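You operate a simulated robot arm through the tools that you are given. There is no shell and no other tool. Be economical: measure what you need, move in short steps, check, and stop when the job is done.

The job below is to be done with a simulated two-armed robot. You get a single attempt, and the scene is never put back.

JOB
Fit the wide paddle on the post in the low tank.
Fine: first try the locked stirrer, then lift the lid to the lids bench with both hands.

It is judged by the outcome, as a careful person would: the job done as asked, and still so three seconds after it is handed in. It fails if anything else is knocked over, pushed out of place, dropped, spilled or broken. A push-on lid holds only when it is set on centred and level and pressed home; a screw cap is set on level and turned clockwise until tight.

ROBOT AND FRAMES
Two 7-joint arms with two-finger parallel grippers on one trunk, on a base that drives. Base frame: it is fixed to the floor where the robot stands at the start and does not move with it; the origin is under the middle of the robot, x ahead of it, y to its left, z up. Readings come in cm, rad, newtons and seconds.
The left shoulder is at the start at [7, 16.3, 97], the right one opposite. With the tool pointing down near the work surface each hand reaches from about 38 to 88 cm from the robot's upright axis, wherever it stands, measured 20 degrees to its own side. Places, roughly: lids bench top [80, 90, 80]; post in the low tank [100, 60, 80]; stir run button [80, 0, 60]; stir turn switch [80, 10, 60]. Payload 3.43 kg a hand.
Tool frame (each hand has its own): the origin (TCP) lies between the finger pads and is the grasp point; the fingertips stand 3.4 cm ahead of it; z points along the fingers, y is the line along which they close. The gripper opens to 12.8 cm. The fingers are 2.4 cm wide and 1.2 cm thick; the gripper's body (4.8 by 13 cm) begins 9.6 cm behind the TCP.
Orientation is that of the tool frame in the base frame, as a unit quaternion [x, y, z, w]. With the fingers straight down and closing along the base's y, the tool's x points along the base's -x, its y along +y and its z along -z.

CONTROLS
- The arms move only by the tool apply_moves. It takes "left_rows", "right_rows" or both (then of equal length, played together; a hand with none holds still); each is a list of rows, each a list of 3 entries, a list of its own where there are three numbers: the opening in per cent of the stroke, from 0 (shut) to 100 (fully open), then the shift along the tool's x, y, z in units of 400 mm (1.0 is 400 mm), then the turn, a rotation vector about the tool's x, y, z in units of 180 degrees (1.0 is 180 degrees). In form: [[claw, [tx, ty, tz], [ax, ay, az]], ...]. A call has 1 to 10 rows; each row is the pose to reach, as a shift and turn from the pose commanded when the call began, along the tool's axes at that moment. A call with a number of a shift or a turn outside -1 to 1 is refused whole. Rows are played at 5 a second. More than 5 cm and 0.15 rad between two rows, or a gripper value outside its range, and nothing of the call is played. Where a pose cannot be reached the arm comes as near as it can. A force on the tool above 40 N (or 10 N above the force at the start of the call, whichever is more), or a blocked arm, ends the call early, and 0.2 s more pass. The fingers move at their own pace (about 15.3 cm/s each) and stop on an object; they squeeze with about 22 N. The grip force told is the motor's: it shows also when the fingers shut on nothing. Time passes only in rows, and 0.2 s behind the last, so rows that repeat a pose let the fingers close. It gives the time, the measured TCP pose, the force on the tool (base axes), the opening and the grip force at its end, in the units of the frame above (readings bear some noise), with the torque about the TCP (base axes, N m) and any sound that the robot's microphone picked up.
- Cameras (640 x 400 px; columns grow to the right, rows downward): "scene" is now at [12.8, 2.05, 122.35]; the picture's right is [0.16, -0.99, 0.00], its down [-0.25, -0.04, -0.97] and it looks along [0.96, 0.15, -0.25] (base axes); focal length 227 px, centre (320, 200). "left" rides on the left gripper at [7.6, 1.1, -16] in its tool frame; the picture's right is [-0.15, 0.99, 0.00], its down [-0.88, -0.13, -0.46] and it looks along [-0.45, -0.07, 0.89] (tool axes); focal length 234 px, centre (320, 200). "right" rides on the right gripper at [7.6, -1.1, -16] in its tool frame; the picture's right is [0.15, 0.99, 0.00], its down [-0.88, 0.13, -0.46] and it looks along [-0.45, 0.07, 0.89] (tool axes); focal length 234 px, centre (320, 200). There is no depth. A picture from a camera that has moved, and an enlarged one, comes with that camera's place and axes in the base frame and with its lens. The place of the scene camera against the robot may be out by one fixed shift of up to 2.5 cm in any direction.
- snapshot(camera): a new picture of that camera. The clock stands still meanwhile.
- move_column(by): slides the trunk up (or, below 0, down) by that many cm; the arms and the scene camera ride with it, the base frame stays. It gives what a move gives, with no picture.
- base_move(legs): drives the robot by 1 to 6 legs, each [ahead, left, turn to the left] in cm, cm and rad, along the robot's own axes; the way and the turn of a leg run together, so that a leg with both is an arc; at most 150 cm and 3.142 rad a leg. The arms and the cameras ride along, it lands a little off, and it stops where it bumps. It gives what a move gives.
- turn_head(pan, tilt): turns the head with the scene camera to pan (to the left, within 1.501 rad either way) and tilt (down, from -0.506 to 1.204), counted from straight ahead of the robot. It gives what a move gives.
- inspect(camera, box): a new picture of the part [left, top, right, bottom] of that camera's present view, enlarged. The clock stands still meanwhile.
- finish_job(): hands the job in; it is judged then, once.

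Work in short steps. Places have to be worked out from the pictures, the camera data and where the tool is seen: move nearer, look again, correct. Check each grasp and each placing, and mend what went wrong. You have 120 turns and 88 pictures in all, those below and enlarged ones among them. Open the grippers and draw the arms clear of the work before you hand the job in, unless the task says otherwise; then end with one line.

The tools are called after "Emit:" as name(argument=value, ...) on one line, values as JSON. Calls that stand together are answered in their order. apply_moves: Moves the arms, as the interface text tells. Its arguments: {"type":"object","properties":{"left_rows":{"type":"array","items":{"type":"array"}},"right_rows":{"type":"array","items":{"type":"array"}}},"required":[]} The other tools are called the same way: move_column (by) slides the trunk up or down; base_move (legs) drives the base; turn_head (pan, tilt) turns the head that bears the scene camera; snapshot (camera) takes a picture; inspect (camera, box) takes an enlarged picture of a part of a camera's view; finish_job () hands the job in.

At the start:

```text
clock: 0.0
left_tcp_pos: [56.25, 37.98, 119.36]
left_tool_rot: [0.0, 1.0, 0.0, 0.0]
left_wrist_force: [0.1, 0.0, 0.1]
left_moment: [0.01, -0.05, 0.03]
left_width: 12.79
left_grip_force: 0.1
right_tcp_pos: [42.98, -9.42, 121.24]
right_tool_rot: [0.0, 1.0, 0.0, 0.0]
right_wrist_force: [-0.1, 0.0, 0.7]
right_moment: [-0.02, -0.01, -0.02]
right_width: 12.79
right_grip_force: 0.0
trunk travel left (down, up): [-45.0, 49.0]
robot x, y, heading: [0.07, -0.2, -0.0]
head pan, tilt: [0.157, 0.253]
```

scene: 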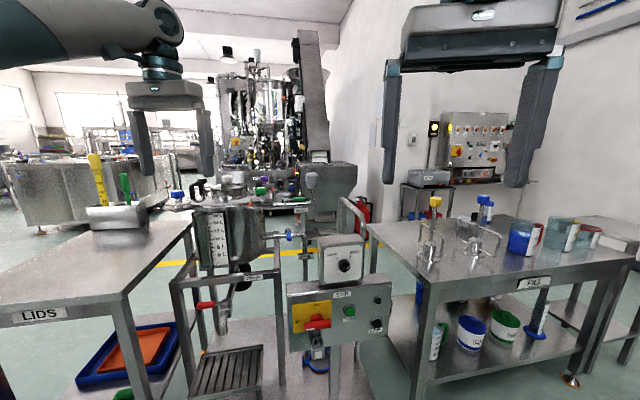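
right: 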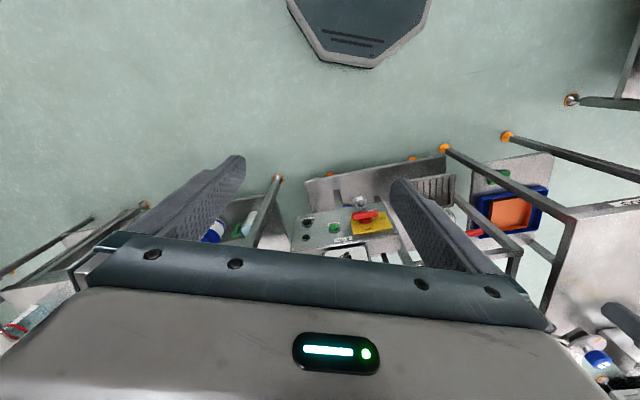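
left: 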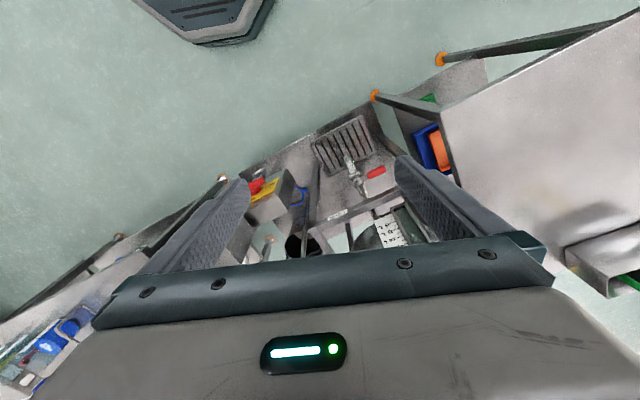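

The view is cluttered, so I enlarge the central part of the scene to see the control box, the tank and the benches.

Emit:
inspect(camera="scene", box=[270, 160, 410, 380])

Emit:
inspect(camera="scene", box=[60, 140, 300, 290])

Emit:
inspect(camera="scene", box=[400, 180, 640, 380])

```text
1.82 times, centred on (340, 270) of scene
camera zoom: at [12.8, 2.05, 122.35], right [0.16, -0.99, 0.0], down [-0.25, -0.04, -0.97], along [0.96, 0.15, -0.25], focal length 413 px, centre (284, 73)
```

zoom: 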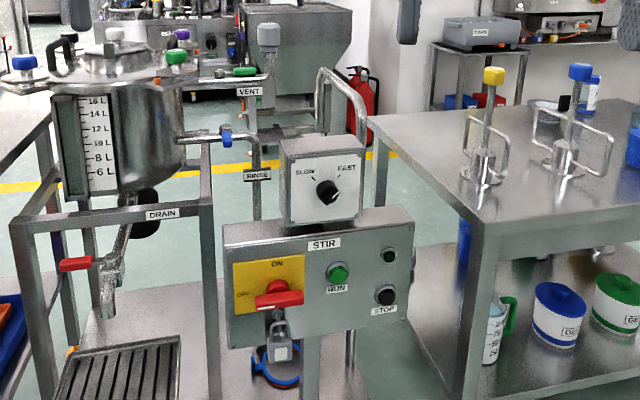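

```text
2.67 times, centred on (180, 215) of scene
camera zoom: at [12.8, 2.05, 122.35], right [0.16, -0.99, 0.0], down [-0.25, -0.04, -0.97], along [0.96, 0.15, -0.25], focal length 605 px, centre (693, 160)
```

zoom: 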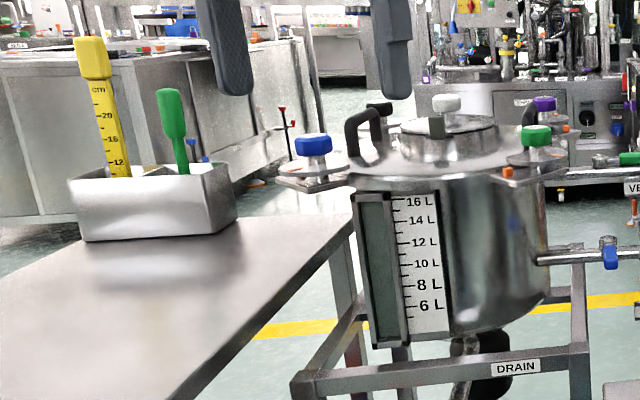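

```text
2.00 times, centred on (520, 280) of scene
camera zoom: at [12.8, 2.05, 122.35], right [0.16, -0.99, 0.0], down [-0.25, -0.04, -0.97], along [0.96, 0.15, -0.25], focal length 454 px, centre (-80, 40)
```

zoom: 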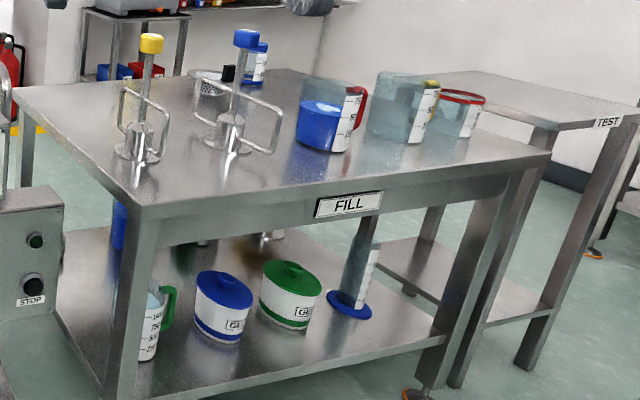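

I look closer at the switch, the padlock and the lid from here.

Emit:
inspect(camera="scene", box=[284, 275, 396, 365])

Emit:
inspect(camera="scene", box=[160, 165, 310, 260])

```text
4.44 times, centred on (340, 320) of scene
camera zoom: at [12.8, 2.05, 122.35], right [0.16, -0.99, 0.0], down [-0.25, -0.04, -0.97], along [0.96, 0.15, -0.25], focal length 1009 px, centre (231, -333)
```

zoom: 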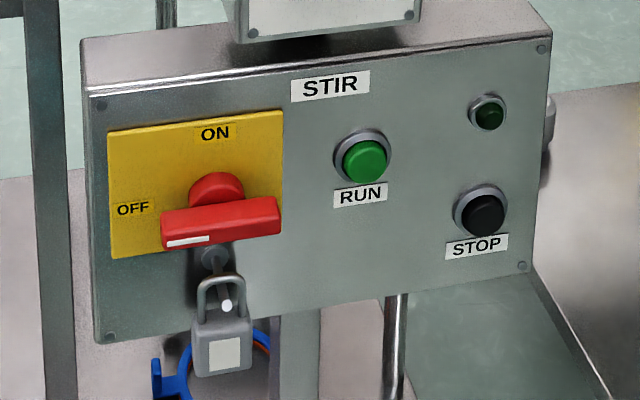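

```text
4.21 times, centred on (235, 212) of scene
camera zoom: at [12.8, 2.05, 122.35], right [0.16, -0.99, 0.0], down [-0.25, -0.04, -0.97], along [0.96, 0.15, -0.25], focal length 956 px, centre (678, 147)
```

zoom: 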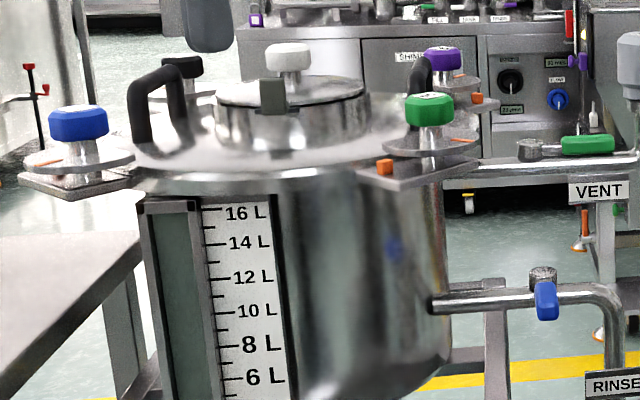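

The switch is OFF with a padlock on it, so the try-out is pressing RUN and seeing no start. I lower the trunk to face the panel and get a second line of sight for triangulation.

Emit:
move_column(by=-33)

Emit:
snapshot(camera="scene")

```text
clock: 3.2
left_tcp_pos: [56.23, 37.86, 86.28]
left_tool_rot: [0.0, 1.0, 0.0, 0.0]
left_wrist_force: [-0.4, 0.0, -0.4]
left_moment: [-0.03, 0.0, -0.02]
left_width: 12.82
left_grip_force: 0.1
right_tcp_pos: [42.97, -9.49, 88.33]
right_tool_rot: [0.0, 1.0, -0.001, 0.0]
right_wrist_force: [-0.2, -0.6, 0.6]
right_moment: [-0.03, 0.0, 0.04]
right_width: 12.79
right_grip_force: 0.0
trunk travel left (down, up): [-12.0, 82.0]
robot x, y, heading: [-0.17, 0.06, -0.003]
head pan, tilt: [0.157, 0.253]
```

```text
79 pictures are left
camera scene: at [12.79, 2.05, 89.36], right [0.16, -0.99, 0.0], down [-0.25, -0.04, -0.97], along [0.96, 0.15, -0.25], focal length 227 px, centre (320, 200)
```

scene: 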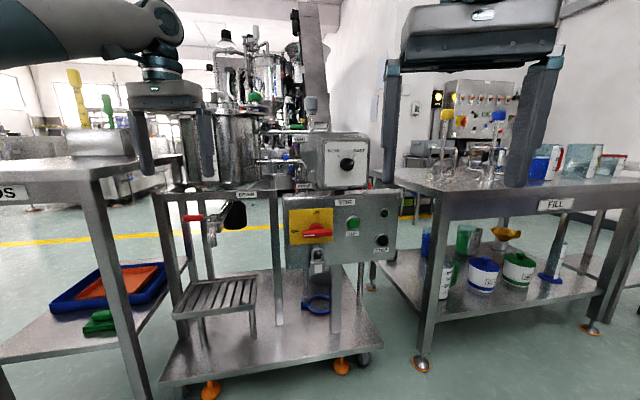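

Triangulating gives the RUN button near (82, 2, 64). I close the right hand and turn it forward, approaching to a standoff in front of the button.

Emit:
apply_moves(right_rows=[[0, [-0.05, 0.026, 0.06], [0, -0.047, 0]], [0, [-0.105, 0.052, 0.12], [0, -0.094, 0]], [0, [-0.16, 0.078, 0.18], [0, -0.141, 0]], [0, [-0.215, 0.104, 0.24], [0, -0.188, 0]], [0, [-0.27, 0.13, 0.3], [0, -0.235, 0]], [0, [-0.325, 0.156, 0.36], [0, -0.282, 0]], [0, [-0.38, 0.182, 0.42], [0, -0.329, 0]], [0, [-0.435, 0.208, 0.48], [0, -0.376, 0]], [0, [-0.49, 0.234, 0.54], [0, -0.423, 0]], [0, [-0.55, 0.26, 0.61], [0, -0.47, 0]]])

```text
clock: 5.5
left_tcp_pos: [56.17, 38.0, 86.35]
left_tool_rot: [0.0, 1.0, 0.0, 0.0]
left_wrist_force: [0.2, -0.4, -0.5]
left_moment: [0.01, -0.04, 0.0]
left_width: 12.8
left_grip_force: 0.0
right_tcp_pos: [65.19, 0.99, 63.74]
right_tool_rot: [0.0, 0.74, 0.0, 0.673]
right_wrist_force: [0.7, -0.7, 0.6]
right_moment: [0.01, 0.02, 0.02]
right_width: 0.0
right_grip_force: 21.6
trunk travel left (down, up): [-12.0, 82.0]
robot x, y, heading: [0.09, 0.15, -0.003]
head pan, tilt: [0.157, 0.253]
```

Pose reached. I check alignment from the right wrist camera and the scene camera.

Emit:
snapshot(camera="right")

Emit:
inspect(camera="scene", box=[260, 170, 420, 300])

```text
78 pictures are left
camera right: at [48.58, -0.23, 57.79], right [-0.01, 0.99, -0.15], down [-0.37, 0.13, 0.92], along [0.93, 0.07, 0.37], focal length 234 px, centre (320, 200)
```

right: 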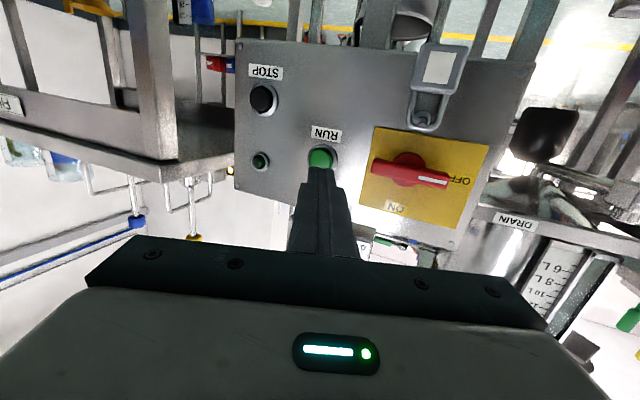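

```text
3.08 times, centred on (340, 235) of scene
camera zoom: at [12.83, 2.04, 89.35], right [0.16, -0.99, 0.0], down [-0.25, -0.04, -0.97], along [0.96, 0.15, -0.25], focal length 698 px, centre (258, 92)
```

zoom: 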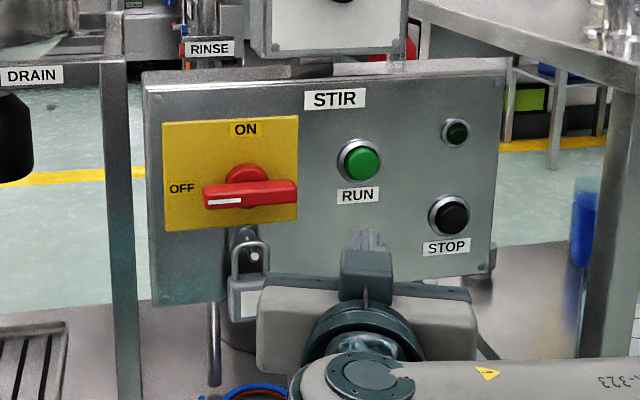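

Both views put the button at about y 1.2, z 64.8, face near x 80–82. I level the hand, move up 1 cm and advance to a close standoff.

Emit:
apply_moves(right_rows=[[0, [-0.02, 0.002, 0.06], [0, -0.015, 0]], [0, [-0.045, 0.005, 0.12], [0, -0.03, 0]], [0, [-0.045, 0.005, 0.18], [0, -0.03, 0]]])

Emit:
inspect(camera="right", box=[220, 50, 500, 230])

Emit:
inspect(camera="scene", box=[300, 190, 400, 260])

```text
clock: 6.2
left_tcp_pos: [56.15, 37.97, 86.27]
left_tool_rot: [0.0, 1.0, 0.0, 0.001]
left_wrist_force: [-0.6, 0.0, 0.1]
left_moment: [0.0, -0.02, 0.01]
left_width: 12.82
left_grip_force: 0.0
right_tcp_pos: [72.29, 1.12, 64.88]
right_tool_rot: [0.0, 0.707, 0.001, 0.707]
right_wrist_force: [0.2, 0.1, 0.5]
right_moment: [-0.03, 0.0, 0.02]
right_width: 0.01
right_grip_force: 22.0
trunk travel left (down, up): [-12.0, 82.0]
robot x, y, heading: [-0.1, 0.07, 0.001]
head pan, tilt: [0.157, 0.253]
```

```text
2.22 times, centred on (360, 140) of right
camera zoom: at [56.48, 0.04, 57.46], right [0.0, 0.99, -0.15], down [-0.46, 0.13, 0.88], along [0.89, 0.07, 0.45], focal length 520 px, centre (231, 333)
```

zoom: 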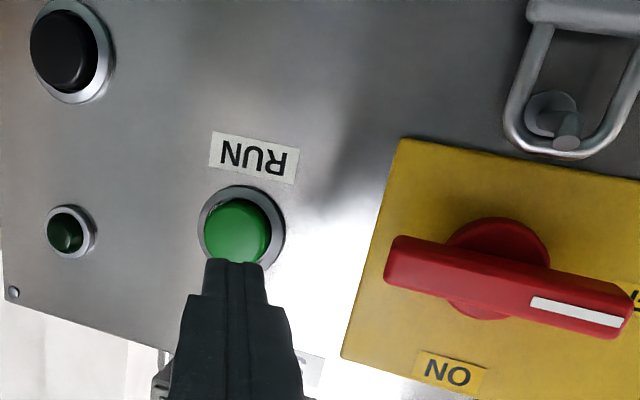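

```text
5.71 times, centred on (350, 225) of scene
camera zoom: at [12.8, 2.05, 89.35], right [0.16, -0.99, 0.0], down [-0.25, -0.04, -0.97], along [0.96, 0.15, -0.25], focal length 1297 px, centre (149, 57)
```

zoom: 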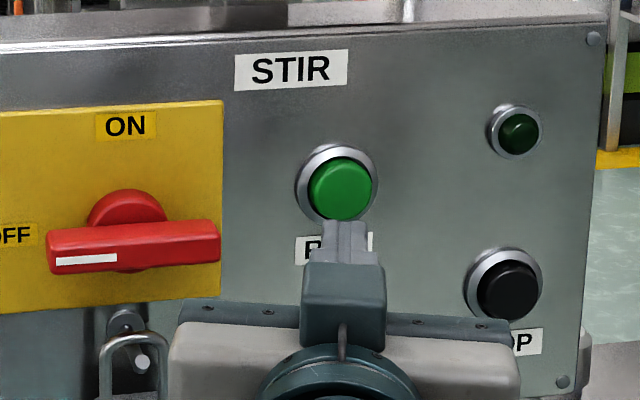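

The fingertips line up with the button centre (about y 1.3, z 64.3). I push forward in small steps and hold a moment, watching force and sound.

Emit:
apply_moves(right_rows=[[0, [0.01, 0.004, 0.05], [0, 0, 0]], [0, [0.012, 0.004, 0.085], [0, 0, 0]], [0, [0.012, 0.004, 0.1], [0, 0, 0]], [0, [0.012, 0.004, 0.115], [0, 0, 0]], [0, [0.012, 0.004, 0.13], [0, 0, 0]]])

Emit:
inspect(camera="right", box=[220, 50, 500, 230])

```text
clock: 7.5
left_tcp_pos: [56.19, 37.97, 86.3]
left_tool_rot: [0.0, 1.0, 0.001, 0.0]
left_wrist_force: [0.3, -0.3, -0.6]
left_moment: [0.03, -0.01, 0.0]
left_width: 12.8
left_grip_force: 0.1
right_tcp_pos: [77.48, 1.24, 64.51]
right_tool_rot: [0.0, 0.707, 0.001, 0.707]
right_wrist_force: [-0.3, 0.7, -0.3]
right_moment: [0.0, 0.05, -0.03]
right_width: 0.0
right_grip_force: 22.0
trunk travel left (down, up): [-12.0, 82.0]
robot x, y, heading: [0.18, -0.33, -0.004]
head pan, tilt: [0.157, 0.253]
```

```text
2.22 times, centred on (360, 140) of right
camera zoom: at [61.64, 0.16, 56.96], right [0.0, 0.99, -0.15], down [-0.46, 0.13, 0.88], along [0.89, 0.07, 0.45], focal length 520 px, centre (231, 333)
```

zoom: 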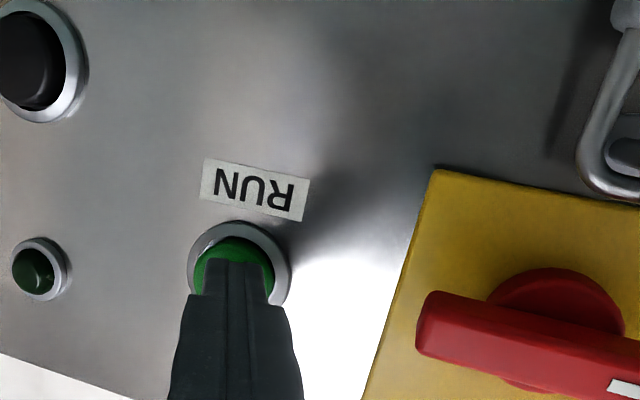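

No contact yet; the fingertip covers the button. I push on in 4 mm steps.

Emit:
apply_moves(right_rows=[[0, [0, 0, 0.01], [0, 0, 0]], [0, [0, 0, 0.02], [0, 0, 0]], [0, [0, 0, 0.03], [0, 0, 0]], [0, [0, 0, 0.04], [0, 0, 0]], [0, [0, 0, 0.04], [0, 0, 0]]])

```text
clock: 8.7
left_tcp_pos: [56.05, 37.88, 86.4]
left_tool_rot: [0.0, 1.0, -0.001, 0.001]
left_wrist_force: [-0.1, 0.9, 0.2]
left_moment: [-0.02, 0.05, -0.02]
left_width: 12.83
left_grip_force: 0.1
right_tcp_pos: [78.98, 1.46, 64.61]
right_tool_rot: [0.0, 0.707, -0.001, 0.707]
right_wrist_force: [-18.5, 0.8, -3.9]
right_moment: [-0.01, 0.14, 0.21]
right_width: 0.01
right_grip_force: 22.2
trunk travel left (down, up): [-12.0, 82.0]
robot x, y, heading: [0.16, 0.02, -0.002]
head pan, tilt: [0.157, 0.253]
heard: click
```

A click was heard with 18 N: the button was pressed. I check the lamp, then back off.

Emit:
inspect(camera="scene", box=[260, 120, 420, 270])

Emit:
apply_moves(right_rows=[[0, [0, 0, -0.04], [0, 0, 0]], [0, [0, 0, -0.12], [0, 0, 0]], [0, [0, 0, -0.24], [0, 0, 0]], [0, [0, 0, -0.36], [0, 0, 0]]])

Emit:
inspect(camera="scene", box=[270, 120, 430, 270])

```text
2.67 times, centred on (340, 195) of scene
camera zoom: at [12.68, 2.05, 89.36], right [0.16, -0.99, 0.0], down [-0.25, -0.04, -0.97], along [0.96, 0.15, -0.25], focal length 605 px, centre (267, 213)
```

zoom: 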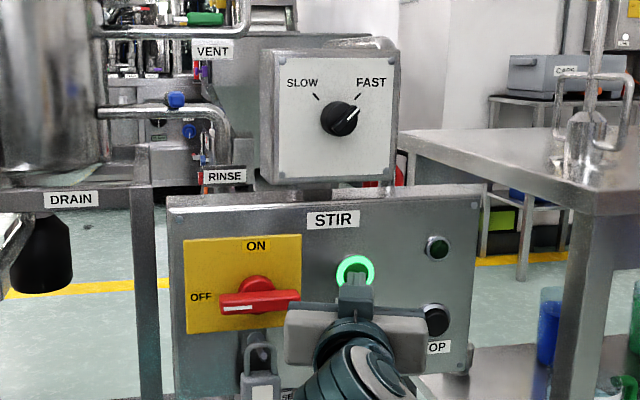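

```text
clock: 9.7
left_tcp_pos: [56.17, 37.9, 86.34]
left_tool_rot: [0.001, 1.0, 0.0, 0.001]
left_wrist_force: [0.2, 0.0, -0.2]
left_moment: [-0.03, 0.0, -0.01]
left_width: 12.81
left_grip_force: 0.1
right_tcp_pos: [64.59, 1.19, 64.66]
right_tool_rot: [-0.001, 0.707, 0.001, 0.707]
right_wrist_force: [-0.2, 0.3, 0.1]
right_moment: [0.0, 0.04, 0.01]
right_width: 0.0
right_grip_force: 21.4
trunk travel left (down, up): [-12.0, 82.0]
robot x, y, heading: [-0.12, -0.04, 0.0]
head pan, tilt: [0.157, 0.253]
```

```text
2.67 times, centred on (350, 195) of scene
camera zoom: at [12.8, 2.05, 89.36], right [0.16, -0.99, 0.0], down [-0.25, -0.04, -0.97], along [0.96, 0.15, -0.25], focal length 605 px, centre (240, 213)
```

zoom: 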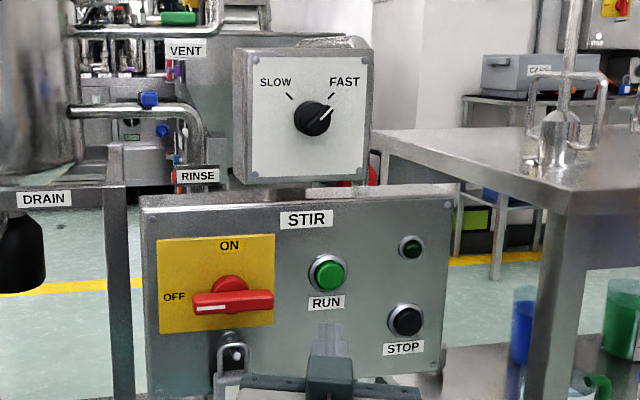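

RUN lit only as a pressed button; nothing started and the run lamp stayed dark, so the lock-out is proven. I draw the right hand back to fingers-down, then raise the trunk to study the lid.

Emit:
apply_moves(right_rows=[[0, [-0.05, -0.03, -0.05], [0, 0.047, 0]], [0, [-0.1, -0.06, -0.1], [0, 0.094, 0]], [0, [-0.15, -0.09, -0.15], [0, 0.141, 0]], [0, [-0.2, -0.12, -0.2], [0, 0.188, 0]], [0, [-0.25, -0.15, -0.25], [0, 0.235, 0]], [0, [-0.3, -0.18, -0.3], [0, 0.282, 0]], [0, [-0.35, -0.21, -0.35], [0, 0.329, 0]], [0, [-0.4, -0.24, -0.4], [0, 0.376, 0]], [0, [-0.45, -0.28, -0.45], [0, 0.423, 0]], [0, [-0.5, -0.32, -0.5], [0, 0.47, 0]]])

Emit:
move_column(by=65)

Emit:
turn_head(pan=0.5, tilt=0.55)

Emit:
snapshot(camera="scene")

```text
clock: 12.1
left_tcp_pos: [56.2, 37.96, 86.25]
left_tool_rot: [0.0, 1.0, -0.001, 0.0]
left_wrist_force: [-0.2, -0.9, 0.4]
left_moment: [-0.05, 0.04, -0.01]
left_width: 12.8
left_grip_force: 0.1
right_tcp_pos: [71.07, -4.41, 86.35]
right_tool_rot: [0.032, 0.993, -0.009, 0.116]
right_wrist_force: [0.4, 0.6, 0.1]
right_moment: [-0.02, 0.02, 0.02]
right_width: 0.02
right_grip_force: 21.9
right hand out of reach, approached as far as the arm can: row 3, 4, 5, 6, 7, 8, 9, 10
trunk travel left (down, up): [-12.0, 82.0]
robot x, y, heading: [-0.26, -0.09, 0.003]
head pan, tilt: [0.157, 0.253]
stopped in row 10 (right hand): the arm was blocked; the commanded pose is now the measured one
```

```text
refused: 65 is not a number from -40 to 40
```

```text
clock: 12.9
left_tcp_pos: [56.15, 37.86, 86.36]
left_tool_rot: [0.001, 1.0, 0.001, 0.001]
left_wrist_force: [-0.8, -0.3, -0.9]
left_moment: [0.0, -0.01, -0.03]
left_width: 12.78
left_grip_force: 0.1
right_tcp_pos: [70.98, -4.38, 86.36]
right_tool_rot: [0.032, 0.993, -0.008, 0.116]
right_wrist_force: [0.7, -1.5, 1.0]
right_moment: [0.03, -0.02, 0.0]
right_width: 0.0
right_grip_force: 21.7
trunk travel left (down, up): [-12.0, 82.0]
robot x, y, heading: [0.11, -0.03, -0.002]
head pan, tilt: [0.499, 0.55]
```

```text
71 pictures are left
camera scene: at [11.42, 4.88, 86.62], right [0.48, -0.88, 0.0], down [-0.46, -0.25, -0.85], along [0.75, 0.41, -0.52], focal length 227 px, centre (320, 200)
```

scene: 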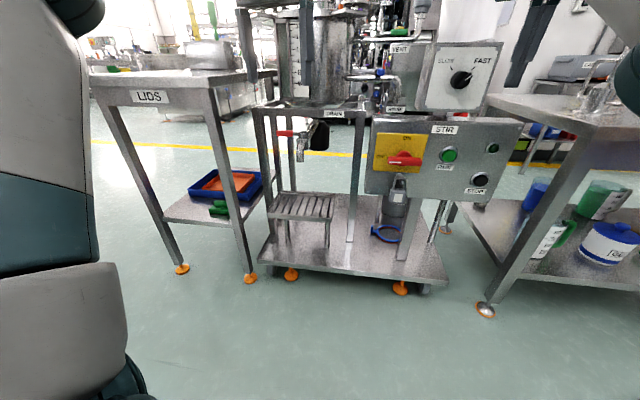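

The right arm stopped short at x 71 but carries no force. I raise the trunk in two moves to clear everything.

Emit:
move_column(by=40)

Emit:
move_column(by=22)

Emit:
turn_head(pan=0.45, tilt=0.5)

Emit:
snapshot(camera="scene")

```text
clock: 16.7
left_tcp_pos: [56.2, 37.91, 126.31]
left_tool_rot: [0.001, 1.0, 0.0, 0.001]
left_wrist_force: [-1.3, -0.4, -0.4]
left_moment: [0.05, -0.02, 0.02]
left_width: 12.79
left_grip_force: 0.0
right_tcp_pos: [70.79, -4.45, 126.37]
right_tool_rot: [0.032, 0.993, -0.008, 0.116]
right_wrist_force: [0.3, 0.0, 0.1]
right_moment: [-0.02, 0.0, 0.03]
right_width: 0.0
right_grip_force: 21.6
trunk travel left (down, up): [-52.0, 42.0]
robot x, y, heading: [-0.09, 0.03, -0.001]
head pan, tilt: [0.499, 0.55]
```

```text
clock: 19.0
left_tcp_pos: [56.09, 37.8, 148.38]
left_tool_rot: [0.001, 1.0, 0.0, 0.0]
left_wrist_force: [0.3, 0.1, 0.9]
left_moment: [0.01, 0.0, -0.02]
left_width: 12.79
left_grip_force: 0.2
right_tcp_pos: [70.9, -4.36, 148.51]
right_tool_rot: [0.031, 0.993, -0.008, 0.116]
right_wrist_force: [0.3, 0.3, 0.1]
right_moment: [0.01, 0.0, -0.05]
right_width: 0.0
right_grip_force: 22.6
trunk travel left (down, up): [-74.0, 20.0]
robot x, y, heading: [-0.02, 0.15, 0.003]
head pan, tilt: [0.499, 0.55]
```

```text
clock: 19.7
left_tcp_pos: [56.15, 37.74, 148.32]
left_tool_rot: [0.0, 1.0, 0.0, 0.001]
left_wrist_force: [-0.2, 0.2, 0.3]
left_moment: [0.04, 0.05, 0.01]
left_width: 12.8
left_grip_force: 0.0
right_tcp_pos: [70.93, -4.2, 148.43]
right_tool_rot: [0.032, 0.993, -0.007, 0.117]
right_wrist_force: [0.0, 0.3, 0.1]
right_moment: [-0.03, 0.0, -0.02]
right_width: 0.0
right_grip_force: 22.1
trunk travel left (down, up): [-74.0, 20.0]
robot x, y, heading: [0.28, -0.01, -0.005]
head pan, tilt: [0.45, 0.499]
```

```text
70 pictures are left
camera scene: at [11.76, 4.55, 149.07], right [0.43, -0.9, 0.0], down [-0.43, -0.21, -0.88], along [0.79, 0.38, -0.48], focal length 227 px, centre (320, 200)
```

scene: 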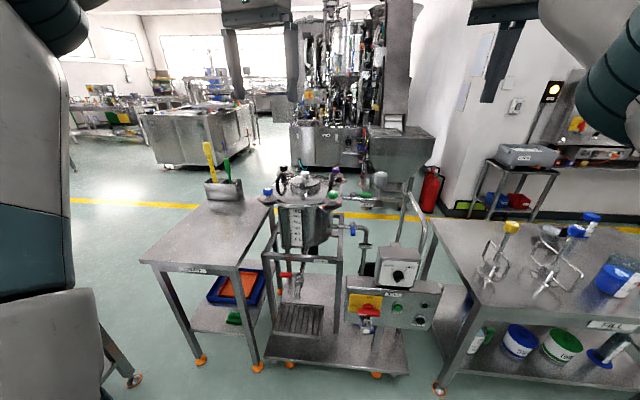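

Emit:
inspect(camera="scene", box=[250, 150, 360, 220])

```text
5.71 times, centred on (305, 185) of scene
camera zoom: at [11.76, 4.55, 149.07], right [0.43, -0.9, 0.0], down [-0.43, -0.21, -0.88], along [0.79, 0.38, -0.48], focal length 1297 px, centre (406, 286)
```

zoom: 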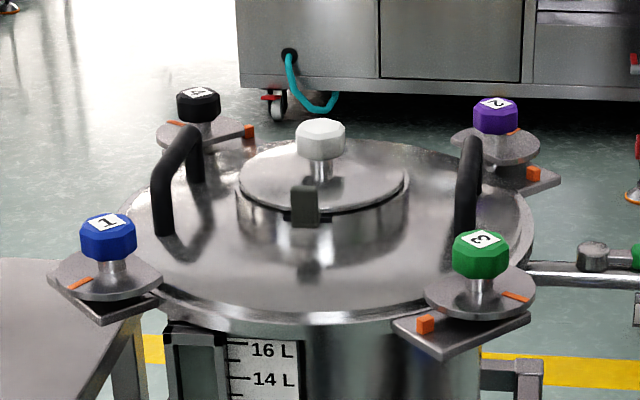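

The handles lie on a line turned about 0.35 rad, matching the trolley. Lid centre is near (97, 53, 100) with the trolley front edge about 32 cm nearer. I drive square to it, stopping a little short.

Emit:
base_move(legs=[[0, 28, 0], [30, 0, 0], [0, 0, 0.35]])

Emit:
turn_head(pan=0.0, tilt=0.7)

Emit:
snapshot(camera="scene")

Emit:
snapshot(camera="right")

```text
clock: 24.4
left_tcp_pos: [69.81, 82.85, 148.45]
left_tool_rot: [-0.175, 0.985, 0.001, 0.0]
left_wrist_force: [-0.2, -1.0, 0.1]
left_moment: [-0.03, 0.01, -0.02]
left_width: 12.79
left_grip_force: 0.1
right_tcp_pos: [97.96, 48.31, 148.59]
right_tool_rot: [-0.141, 0.983, 0.013, 0.116]
right_wrist_force: [-0.8, 0.6, -0.4]
right_moment: [0.01, 0.0, 0.02]
right_width: 0.03
right_grip_force: 22.1
trunk travel left (down, up): [-74.0, 20.0]
robot x, y, heading: [30.06, 28.34, 0.347]
head pan, tilt: [0.45, 0.499]
```

```text
clock: 25.3
left_tcp_pos: [69.67, 83.01, 148.47]
left_tool_rot: [-0.175, 0.985, 0.0, 0.001]
left_wrist_force: [-0.3, 0.4, 0.0]
left_moment: [-0.06, 0.0, 0.0]
left_width: 12.8
left_grip_force: 0.1
right_tcp_pos: [97.94, 48.32, 148.46]
right_tool_rot: [-0.142, 0.983, 0.013, 0.117]
right_wrist_force: [0.1, 0.3, -0.5]
right_moment: [-0.02, 0.02, 0.0]
right_width: 0.0
right_grip_force: 21.8
trunk travel left (down, up): [-74.0, 20.0]
robot x, y, heading: [30.02, 28.34, 0.35]
head pan, tilt: [0.0, 0.7]
```

```text
68 pictures are left
camera scene: at [41.17, 33.41, 147.3], right [0.34, -0.94, 0.0], down [-0.6, -0.22, -0.77], along [0.72, 0.26, -0.64], focal length 227 px, centre (320, 200)
```

scene: 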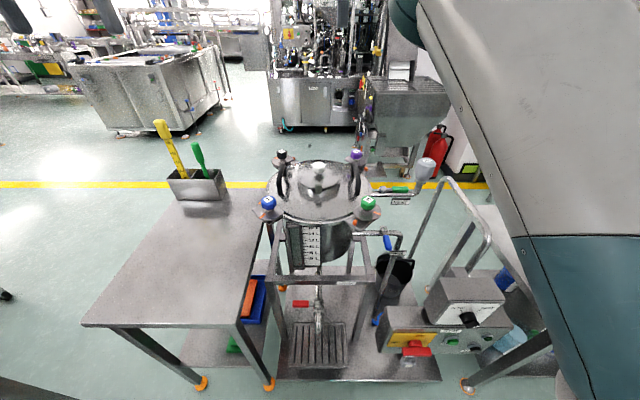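

```text
67 pictures are left
camera right: at [87.78, 44.3, 162.29], right [-0.42, 0.91, -0.04], down [0.68, 0.34, 0.65], along [0.6, 0.24, -0.76], focal length 234 px, centre (320, 200)
```

right: 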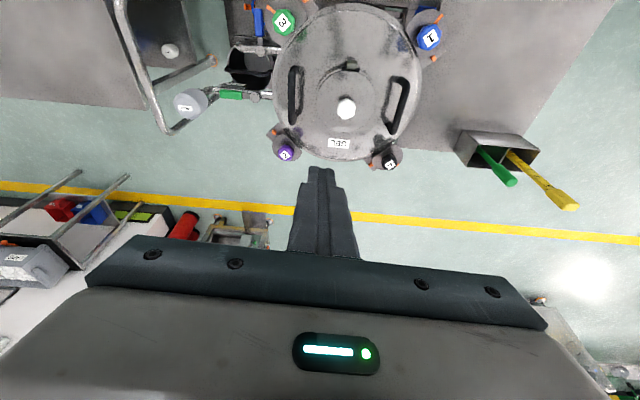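

The wrist camera sees the lid from above. I enlarge it for the knob marks and handles.

Emit:
inspect(camera="right", box=[235, 0, 475, 180])

Emit:
inspect(camera="scene", box=[245, 140, 405, 250])

```text
2.22 times, centred on (355, 90) of right
camera zoom: at [87.78, 44.3, 162.29], right [-0.42, 0.91, -0.04], down [0.68, 0.34, 0.65], along [0.6, 0.24, -0.76], focal length 520 px, centre (242, 444)
```

zoom: 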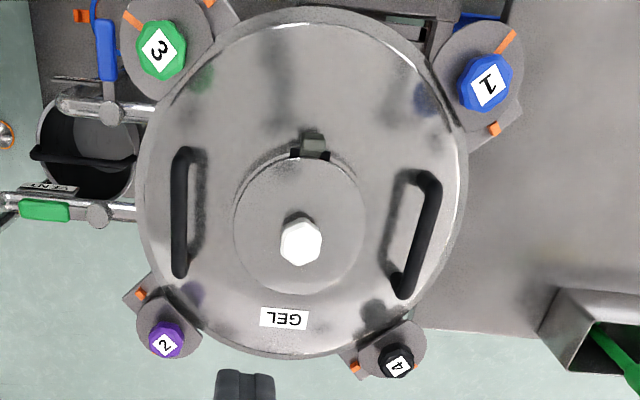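

```text
3.64 times, centred on (325, 195) of scene
camera zoom: at [41.17, 33.41, 147.3], right [0.34, -0.94, 0.0], down [-0.6, -0.22, -0.77], along [0.72, 0.26, -0.64], focal length 825 px, centre (302, 218)
```

zoom: 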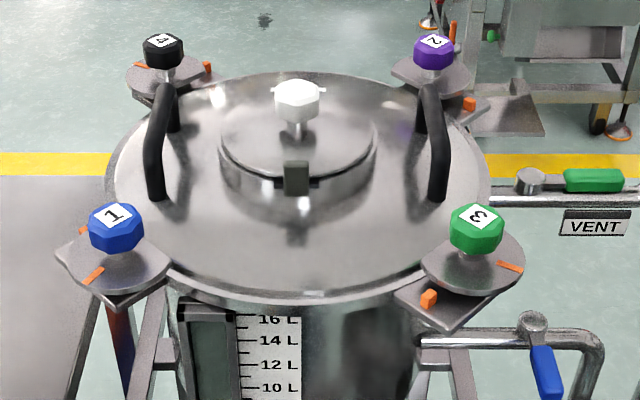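

The clamp marks need a closer look. I level the right hand, pull it back and lower it so its camera looks at the lid from nearer.

Emit:
apply_moves(right_rows=[[0, [0.1, 0, 0.03], [0, 0.037, 0]], [0, [0.2, -0.02, 0.06], [0, 0.074, 0]], [0, [0.3, -0.04, 0.1], [0, 0.074, 0]], [0, [0.4, -0.06, 0.14], [0, 0.074, 0]], [0, [0.5, -0.08, 0.19], [0, 0.074, 0]]])

Emit:
inspect(camera="right", box=[160, 0, 560, 240])

```text
clock: 26.4
left_tcp_pos: [70.48, 82.86, 148.11]
left_tool_rot: [-0.174, 0.985, 0.001, 0.0]
left_wrist_force: [0.0, 0.9, 0.1]
left_moment: [-0.01, 0.06, 0.01]
left_width: 12.78
left_grip_force: 0.1
right_tcp_pos: [103.72, 34.76, 134.7]
right_tool_rot: [-0.021, 0.999, -0.034, -0.023]
right_wrist_force: [0.6, -0.9, 0.5]
right_moment: [-0.04, 0.04, 0.0]
right_width: 0.0
right_grip_force: 22.1
right hand out of reach, approached as far as the arm can: row 1, 2, 3, 4, 5
trunk travel left (down, up): [-74.0, 20.0]
robot x, y, heading: [29.76, 28.19, 0.346]
head pan, tilt: [0.0, 0.7]
stopped in row 5 (right hand): the arm was blocked; the commanded pose is now the measured one
```

```text
1.60 times, centred on (360, 120) of right
camera zoom: at [97.05, 34.33, 151.16], right [-0.19, 0.98, -0.06], down [0.89, 0.2, 0.4], along [0.41, 0.02, -0.91], focal length 375 px, centre (256, 328)
```

zoom: 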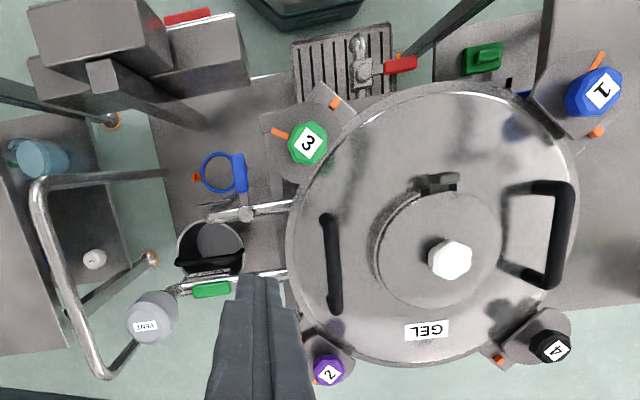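

The right arm seems hung in an awkward elbow posture near its limits. I try a small plain retreat to learn which directions it accepts.

Emit:
apply_moves(right_rows=[[0, [0.06, 0, -0.1], [0, 0, 0]], [0, [0.06, 0, -0.2], [0, 0, 0]]])

Emit:
snapshot(camera="scene")

```text
clock: 27.0
left_tcp_pos: [69.72, 82.77, 148.54]
left_tool_rot: [-0.174, 0.985, 0.002, 0.002]
left_wrist_force: [-0.2, 0.1, -0.6]
left_moment: [0.07, -0.02, 0.0]
left_width: 12.8
left_grip_force: 0.1
right_tcp_pos: [101.04, 35.29, 143.03]
right_tool_rot: [-0.022, 0.999, -0.035, -0.021]
right_wrist_force: [0.2, -0.2, -0.4]
right_moment: [-0.07, 0.0, 0.02]
right_width: 0.0
right_grip_force: 21.9
trunk travel left (down, up): [-74.0, 20.0]
robot x, y, heading: [29.92, 28.24, 0.35]
head pan, tilt: [0.0, 0.7]
```

```text
63 pictures are left
camera scene: at [41.24, 33.1, 147.28], right [0.34, -0.94, 0.0], down [-0.61, -0.22, -0.76], along [0.72, 0.26, -0.64], focal length 227 px, centre (320, 200)
```

scene: 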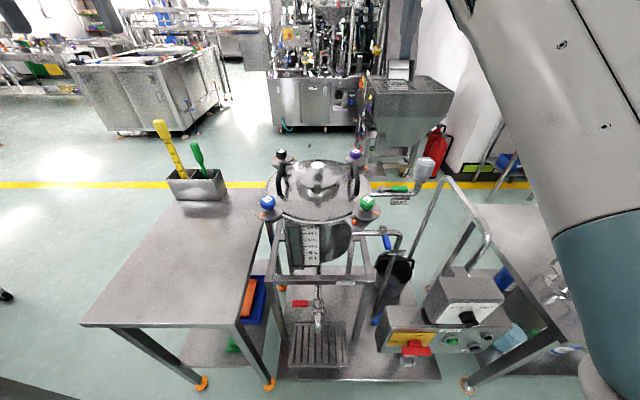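

The right elbow hangs low, which strains the wrist. I raise the trunk so the hand can sit below the shoulder, then lower and draw the hand back while undoing the yaw error.

Emit:
move_column(by=18)

Emit:
apply_moves(right_rows=[[0, [0.02, -0.03, 0.1], [0, 0, -0.02]], [0, [0.04, -0.06, 0.2], [0, 0, -0.04]], [0, [0.06, -0.1, 0.3], [0, 0, -0.06]], [0, [0.1, -0.14, 0.4], [0, 0, -0.08]], [0, [0.15, -0.18, 0.5], [0, 0, -0.097]], [0, [0.22, -0.22, 0.58], [0, 0, -0.097]]])

```text
clock: 29.0
left_tcp_pos: [69.67, 82.94, 166.51]
left_tool_rot: [-0.174, 0.985, 0.001, 0.001]
left_wrist_force: [0.0, 0.2, 0.5]
left_moment: [-0.04, -0.03, -0.02]
left_width: 12.79
left_grip_force: 0.1
right_tcp_pos: [100.98, 35.3, 161.1]
right_tool_rot: [-0.022, 0.999, -0.034, -0.021]
right_wrist_force: [0.2, -0.8, -0.2]
right_moment: [0.02, -0.02, -0.01]
right_width: 0.01
right_grip_force: 21.6
trunk travel left (down, up): [-92.0, 2.0]
robot x, y, heading: [30.2, 28.44, 0.35]
head pan, tilt: [0.0, 0.7]
```

```text
clock: 29.7
left_tcp_pos: [70.31, 82.99, 166.26]
left_tool_rot: [-0.174, 0.985, 0.0, -0.002]
left_wrist_force: [1.1, -0.5, -0.1]
left_moment: [-0.03, 0.1, 0.02]
left_width: 12.8
left_grip_force: 0.1
right_tcp_pos: [100.72, 30.59, 139.25]
right_tool_rot: [-0.08, 0.987, -0.054, -0.13]
right_wrist_force: [1.3, -0.5, -0.2]
right_moment: [-0.03, 0.08, 0.02]
right_width: 0.01
right_grip_force: 21.9
trunk travel left (down, up): [-92.0, 2.0]
robot x, y, heading: [30.03, 27.82, 0.355]
head pan, tilt: [0.0, 0.7]
stopped in row 3 (right hand): the arm was blocked; the commanded pose is now the measured one
```

The arm is blocked by its own posture. I turn the head to see the right arm's elbow.

Emit:
turn_head(pan=-0.9, tilt=0.5)

Emit:
snapshot(camera="scene")

Emit:
turn_head(pan=0.9, tilt=0.5)

Emit:
snapshot(camera="scene")

```text
clock: 30.9
left_tcp_pos: [69.5, 82.89, 166.41]
left_tool_rot: [-0.173, 0.985, 0.001, 0.002]
left_wrist_force: [0.0, 0.3, -0.4]
left_moment: [-0.03, 0.0, 0.0]
left_width: 12.77
left_grip_force: 0.0
right_tcp_pos: [99.91, 30.59, 139.69]
right_tool_rot: [-0.081, 0.987, -0.052, -0.127]
right_wrist_force: [0.2, 0.0, 0.8]
right_moment: [0.02, 0.0, -0.06]
right_width: 0.02
right_grip_force: 22.3
trunk travel left (down, up): [-92.0, 2.0]
robot x, y, heading: [29.97, 28.03, 0.351]
head pan, tilt: [-0.901, 0.499]
```

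```text
62 pictures are left
camera scene: at [40.94, 25.68, 167.06], right [-0.52, -0.85, 0.0], down [-0.41, 0.25, -0.88], along [0.75, -0.46, -0.48], focal length 227 px, centre (320, 200)
```

scene: 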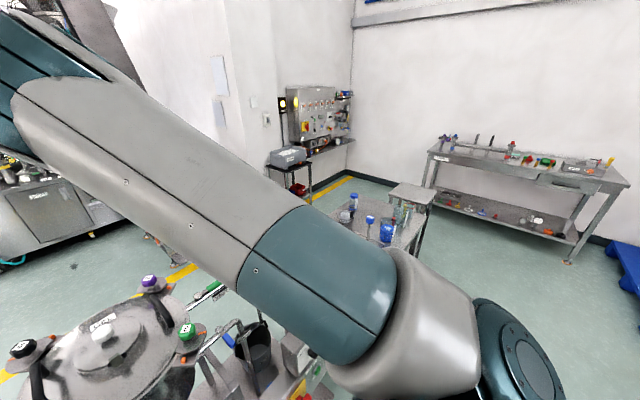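

```text
clock: 32.7
left_tcp_pos: [69.45, 83.0, 166.5]
left_tool_rot: [-0.174, 0.985, 0.0, 0.002]
left_wrist_force: [-0.2, -0.2, -0.2]
left_moment: [-0.03, 0.0, 0.01]
left_width: 12.77
left_grip_force: 0.0
right_tcp_pos: [99.94, 30.52, 139.79]
right_tool_rot: [-0.081, 0.987, -0.052, -0.128]
right_wrist_force: [-0.2, 0.3, -0.2]
right_moment: [-0.01, 0.01, -0.01]
right_width: 0.0
right_grip_force: 22.2
trunk travel left (down, up): [-92.0, 2.0]
robot x, y, heading: [29.91, 28.0, 0.353]
head pan, tilt: [0.901, 0.499]
```

```text
61 pictures are left
camera scene: at [35.96, 39.05, 167.07], right [0.95, -0.31, 0.0], down [-0.15, -0.45, -0.88], along [0.28, 0.83, -0.48], focal length 227 px, centre (320, 200)
```

scene: 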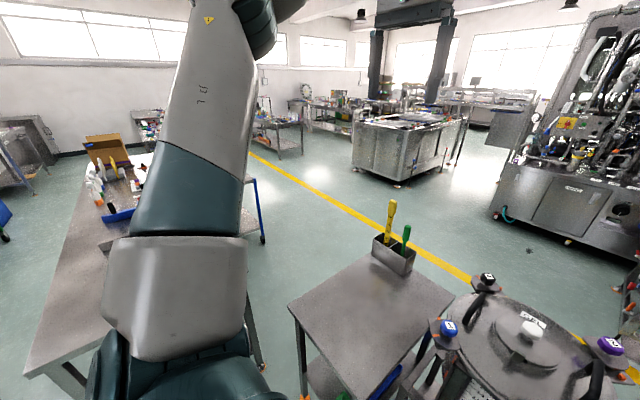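

Both arms share the same posture type; the right hand is just too far inward and low for it. I lift it back up and move it outward to mirror the left hand.

Emit:
apply_moves(right_rows=[[0, [0, -0.05, -0.1], [0, -0.04, 0]], [0, [0, -0.12, -0.2], [0, -0.08, 0]], [0, [0.02, -0.2, -0.3], [0, -0.08, 0]], [0, [0.04, -0.3, -0.4], [0, -0.08, 0]], [0, [0.08, -0.38, -0.45], [0, -0.08, 0]], [0, [0.12, -0.46, -0.5], [0, -0.08, 0]]])

```text
refused: row 3 steps farther than a row can; nothing moved
```

Emit:
apply_moves(right_rows=[[0, [0, -0.05, -0.1], [0, -0.04, 0]], [0, [0, -0.1, -0.2], [0, -0.08, 0]], [0, [0.02, -0.16, -0.3], [0, -0.08, 0]], [0, [0.04, -0.22, -0.4], [0, -0.08, 0]], [0, [0.06, -0.3, -0.45], [0, -0.08, 0]], [0, [0.09, -0.38, -0.5], [0, -0.08, 0]], [0, [0.12, -0.46, -0.5], [0, -0.08, 0]]])

```text
clock: 34.3
left_tcp_pos: [69.42, 82.9, 166.53]
left_tool_rot: [-0.174, 0.985, 0.001, 0.003]
left_wrist_force: [0.1, 0.1, 0.3]
left_moment: [-0.01, -0.05, 0.0]
left_width: 12.79
left_grip_force: 0.1
right_tcp_pos: [103.18, 14.27, 161.92]
right_tool_rot: [-0.088, 0.995, -0.043, -0.003]
right_wrist_force: [0.6, -0.5, 0.0]
right_moment: [0.02, -0.04, -0.04]
right_width: 0.0
right_grip_force: 22.2
trunk travel left (down, up): [-92.0, 2.0]
robot x, y, heading: [29.73, 27.99, 0.352]
head pan, tilt: [0.901, 0.499]
```

Good, it moved freely. Now I level it, align yaw with the robot, and draw back to the mirrored position.

Emit:
apply_moves(right_rows=[[0, [0.07, -0.01, 0], [-0.014, 0, -0.028]], [0, [0.14, -0.025, 0], [-0.027, 0, -0.055]], [0, [0.197, -0.035, 0], [-0.027, 0, -0.055]], [0, [0.197, -0.035, 0.1], [-0.027, 0, -0.055]], [0, [0.197, -0.035, 0.2], [-0.027, 0, -0.055]], [0, [0.197, -0.035, 0.3], [-0.027, 0, -0.055]]])

```text
clock: 35.7
left_tcp_pos: [69.59, 82.85, 166.45]
left_tool_rot: [-0.174, 0.985, 0.001, 0.002]
left_wrist_force: [0.3, -0.1, -0.1]
left_moment: [0.04, -0.01, -0.02]
left_width: 12.81
left_grip_force: 0.0
right_tcp_pos: [95.92, 10.42, 150.13]
right_tool_rot: [-0.173, 0.985, 0.0, -0.009]
right_wrist_force: [0.2, 0.3, 0.0]
right_moment: [-0.01, -0.02, -0.01]
right_width: 0.0
right_grip_force: 22.0
trunk travel left (down, up): [-92.0, 2.0]
robot x, y, heading: [30.05, 27.94, 0.35]
head pan, tilt: [0.901, 0.499]
```

The right arm is healthy again. I lower the trunk 20 cm, drive 5 cm closer, and bring the left hand inward so its camera looks at the lid.

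Emit:
move_column(by=-20)

Emit:
base_move(legs=[[5, 0, 0]])

Emit:
apply_moves(left_rows=[[100, [0, -0.1, 0], [0, 0, 0]], [100, [0.02, -0.2, 0.06], [0, 0, 0]], [100, [0.04, -0.3, 0.12], [0, 0, 0]], [100, [0.06, -0.4, 0.18], [0, 0, 0]], [100, [0.08, -0.5, 0.24], [0, 0, 0]], [100, [0.1, -0.6, 0.3], [0, 0, 0]]])

Emit:
snapshot(camera="left")

```text
clock: 37.9
left_tcp_pos: [69.44, 82.88, 146.59]
left_tool_rot: [-0.173, 0.985, 0.0, 0.001]
left_wrist_force: [0.7, 0.5, -0.3]
left_moment: [-0.01, 0.01, -0.01]
left_width: 12.81
left_grip_force: 0.0
right_tcp_pos: [95.96, 10.46, 130.15]
right_tool_rot: [-0.173, 0.985, 0.0, -0.009]
right_wrist_force: [-0.3, 0.2, -0.1]
right_moment: [-0.01, 0.02, 0.0]
right_width: 0.01
right_grip_force: 22.5
trunk travel left (down, up): [-72.0, 22.0]
robot x, y, heading: [29.99, 28.03, 0.35]
head pan, tilt: [0.901, 0.499]
```

```text
clock: 38.8
left_tcp_pos: [73.21, 84.3, 146.94]
left_tool_rot: [-0.175, 0.985, 0.001, 0.005]
left_wrist_force: [-0.4, -0.2, 0.4]
left_moment: [0.05, -0.12, -0.01]
left_width: 12.84
left_grip_force: 0.0
right_tcp_pos: [99.81, 12.06, 130.48]
right_tool_rot: [-0.173, 0.985, 0.001, -0.006]
right_wrist_force: [0.3, -0.4, 0.5]
right_moment: [0.06, -0.11, -0.03]
right_width: 0.0
right_grip_force: 21.9
trunk travel left (down, up): [-72.0, 22.0]
robot x, y, heading: [34.47, 29.82, 0.348]
head pan, tilt: [0.901, 0.499]
```

```text
clock: 40.2
left_tcp_pos: [76.76, 62.84, 133.86]
left_tool_rot: [-0.175, 0.985, 0.001, 0.002]
left_wrist_force: [0.0, -1.4, 0.5]
left_moment: [0.01, 0.0, -0.01]
left_width: 12.79
left_grip_force: 0.0
left hand out of reach, approached as far as the arm can: row 5, 6
right_tcp_pos: [100.64, 12.29, 130.25]
right_tool_rot: [-0.173, 0.985, 0.001, -0.008]
right_wrist_force: [-0.4, 0.0, 0.0]
right_moment: [0.0, -0.04, 0.0]
right_width: 0.0
right_grip_force: 21.8
trunk travel left (down, up): [-72.0, 22.0]
robot x, y, heading: [34.56, 30.13, 0.353]
head pan, tilt: [0.901, 0.499]
```

```text
60 pictures are left
camera left: at [69.15, 61.3, 149.75], right [-0.2, 0.98, 0.0], down [0.87, 0.18, 0.46], along [0.45, 0.09, -0.89], focal length 234 px, centre (320, 200)
```

left: 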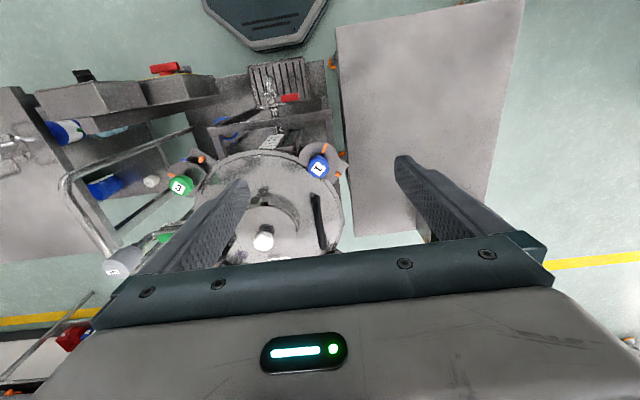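

I enlarge the clamp area to read the marks.

Emit:
inspect(camera="left", box=[260, 130, 380, 205])

Emit:
inspect(camera="left", box=[140, 130, 260, 205])

```text
5.33 times, centred on (320, 168) of left
camera zoom: at [69.15, 61.3, 149.75], right [-0.2, 0.98, 0.0], down [0.87, 0.18, 0.46], along [0.45, 0.09, -0.89], focal length 1249 px, centre (320, 373)
```

zoom: 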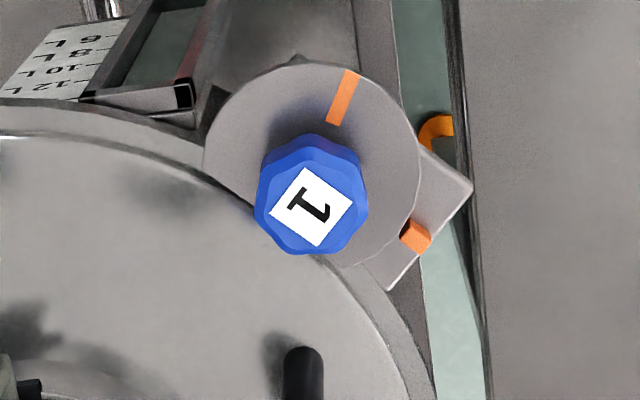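

```text
5.33 times, centred on (200, 168) of left
camera zoom: at [69.15, 61.3, 149.75], right [-0.2, 0.98, 0.0], down [0.87, 0.18, 0.46], along [0.45, 0.09, -0.89], focal length 1249 px, centre (960, 373)
```

zoom: 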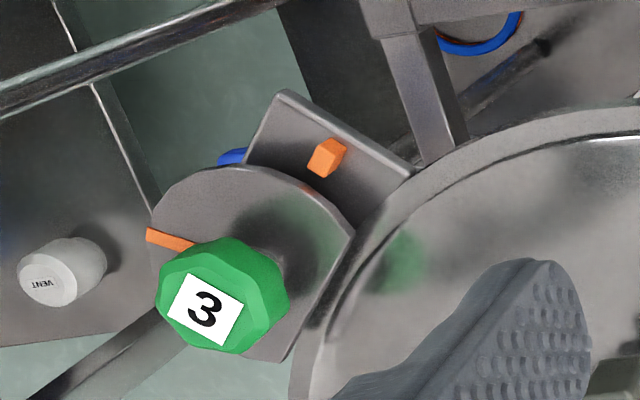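

All four clamp discs show their flats toward the rim and their marks pointing outward, away from the orange stops: they read open. Triangulated handles: right (107, 43.5, 105), left (98, 67.6, 105). I bring both hands above the handles, half open.

Emit:
apply_moves(left_rows=[[50, [-0.07, -0.01, 0.0], [0, 0, 0]], [50, [-0.14, -0.02, 0.03], [0, 0, 0]], [50, [-0.21, -0.03, 0.06], [0, 0, 0]], [50, [-0.28, -0.04, 0.1], [0, 0, 0]], [50, [-0.35, -0.05, 0.14], [0, 0, 0]], [50, [-0.42, -0.06, 0.18], [0, 0, 0]], [50, [-0.48, -0.07, 0.22], [0, 0, 0]], [50, [-0.54, -0.07, 0.26], [0, 0, 0]]], right_rows=[[50, [-0.05, 0.085, 0.0], [0, 0, 0]], [50, [-0.1, 0.17, 0.0], [0, 0, 0]], [50, [-0.15, 0.255, 0.0], [0, 0, 0]], [50, [-0.2, 0.34, 0.0], [0, 0, 0]], [50, [-0.25, 0.425, 0.04], [0, 0, 0]], [50, [-0.3, 0.51, 0.08], [0, 0, 0]], [50, [-0.36, 0.595, 0.12], [0, 0, 0]], [50, [-0.416, 0.68, 0.16], [0, 0, 0]]])

Emit:
turn_head(pan=0.0, tilt=0.6)

Emit:
snapshot(camera="scene")

```text
clock: 42.0
left_tcp_pos: [87.31, 71.02, 123.22]
left_tool_rot: [-0.174, 0.985, -0.001, 0.001]
left_wrist_force: [0.2, 0.7, -0.7]
left_moment: [-0.03, 0.06, 0.01]
left_width: 6.4
left_grip_force: 0.1
left hand out of reach, approached as far as the arm can: row 1, 2, 3, 4, 5, 6, 7, 8
right_tcp_pos: [111.98, 38.58, 126.94]
right_tool_rot: [-0.172, 0.985, 0.0, -0.009]
right_wrist_force: [-0.3, 1.8, -0.2]
right_moment: [-0.3, -0.01, -0.01]
right_width: 6.38
right_grip_force: 0.0
right hand out of reach, approached as far as the arm can: row 1, 2, 3, 4, 5, 6, 7, 8
trunk travel left (down, up): [-72.0, 22.0]
robot x, y, heading: [34.27, 29.4, 0.351]
head pan, tilt: [0.901, 0.499]
```

```text
clock: 43.2
left_tcp_pos: [87.1, 70.73, 123.53]
left_tool_rot: [-0.175, 0.985, 0.001, 0.003]
left_wrist_force: [0.0, 0.3, 0.1]
left_moment: [0.01, -0.02, 0.01]
left_width: 6.4
left_grip_force: 0.0
right_tcp_pos: [111.81, 38.0, 127.14]
right_tool_rot: [-0.169, 0.986, 0.001, -0.007]
right_wrist_force: [-0.8, 0.4, 0.5]
right_moment: [-0.01, -0.03, -0.01]
right_width: 6.41
right_grip_force: 0.1
trunk travel left (down, up): [-72.0, 22.0]
robot x, y, heading: [34.54, 29.63, 0.351]
head pan, tilt: [0.0, 0.6]
```

```text
57 pictures are left
camera scene: at [46.03, 35.22, 146.15], right [0.35, -0.94, 0.0], down [-0.53, -0.2, -0.82], along [0.77, 0.28, -0.57], focal length 227 px, centre (320, 200)
```

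scene: 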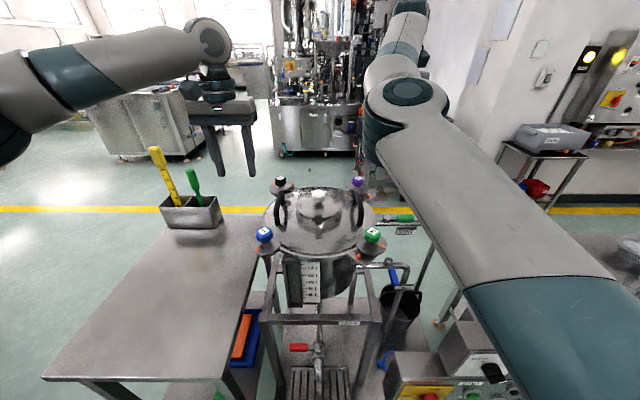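

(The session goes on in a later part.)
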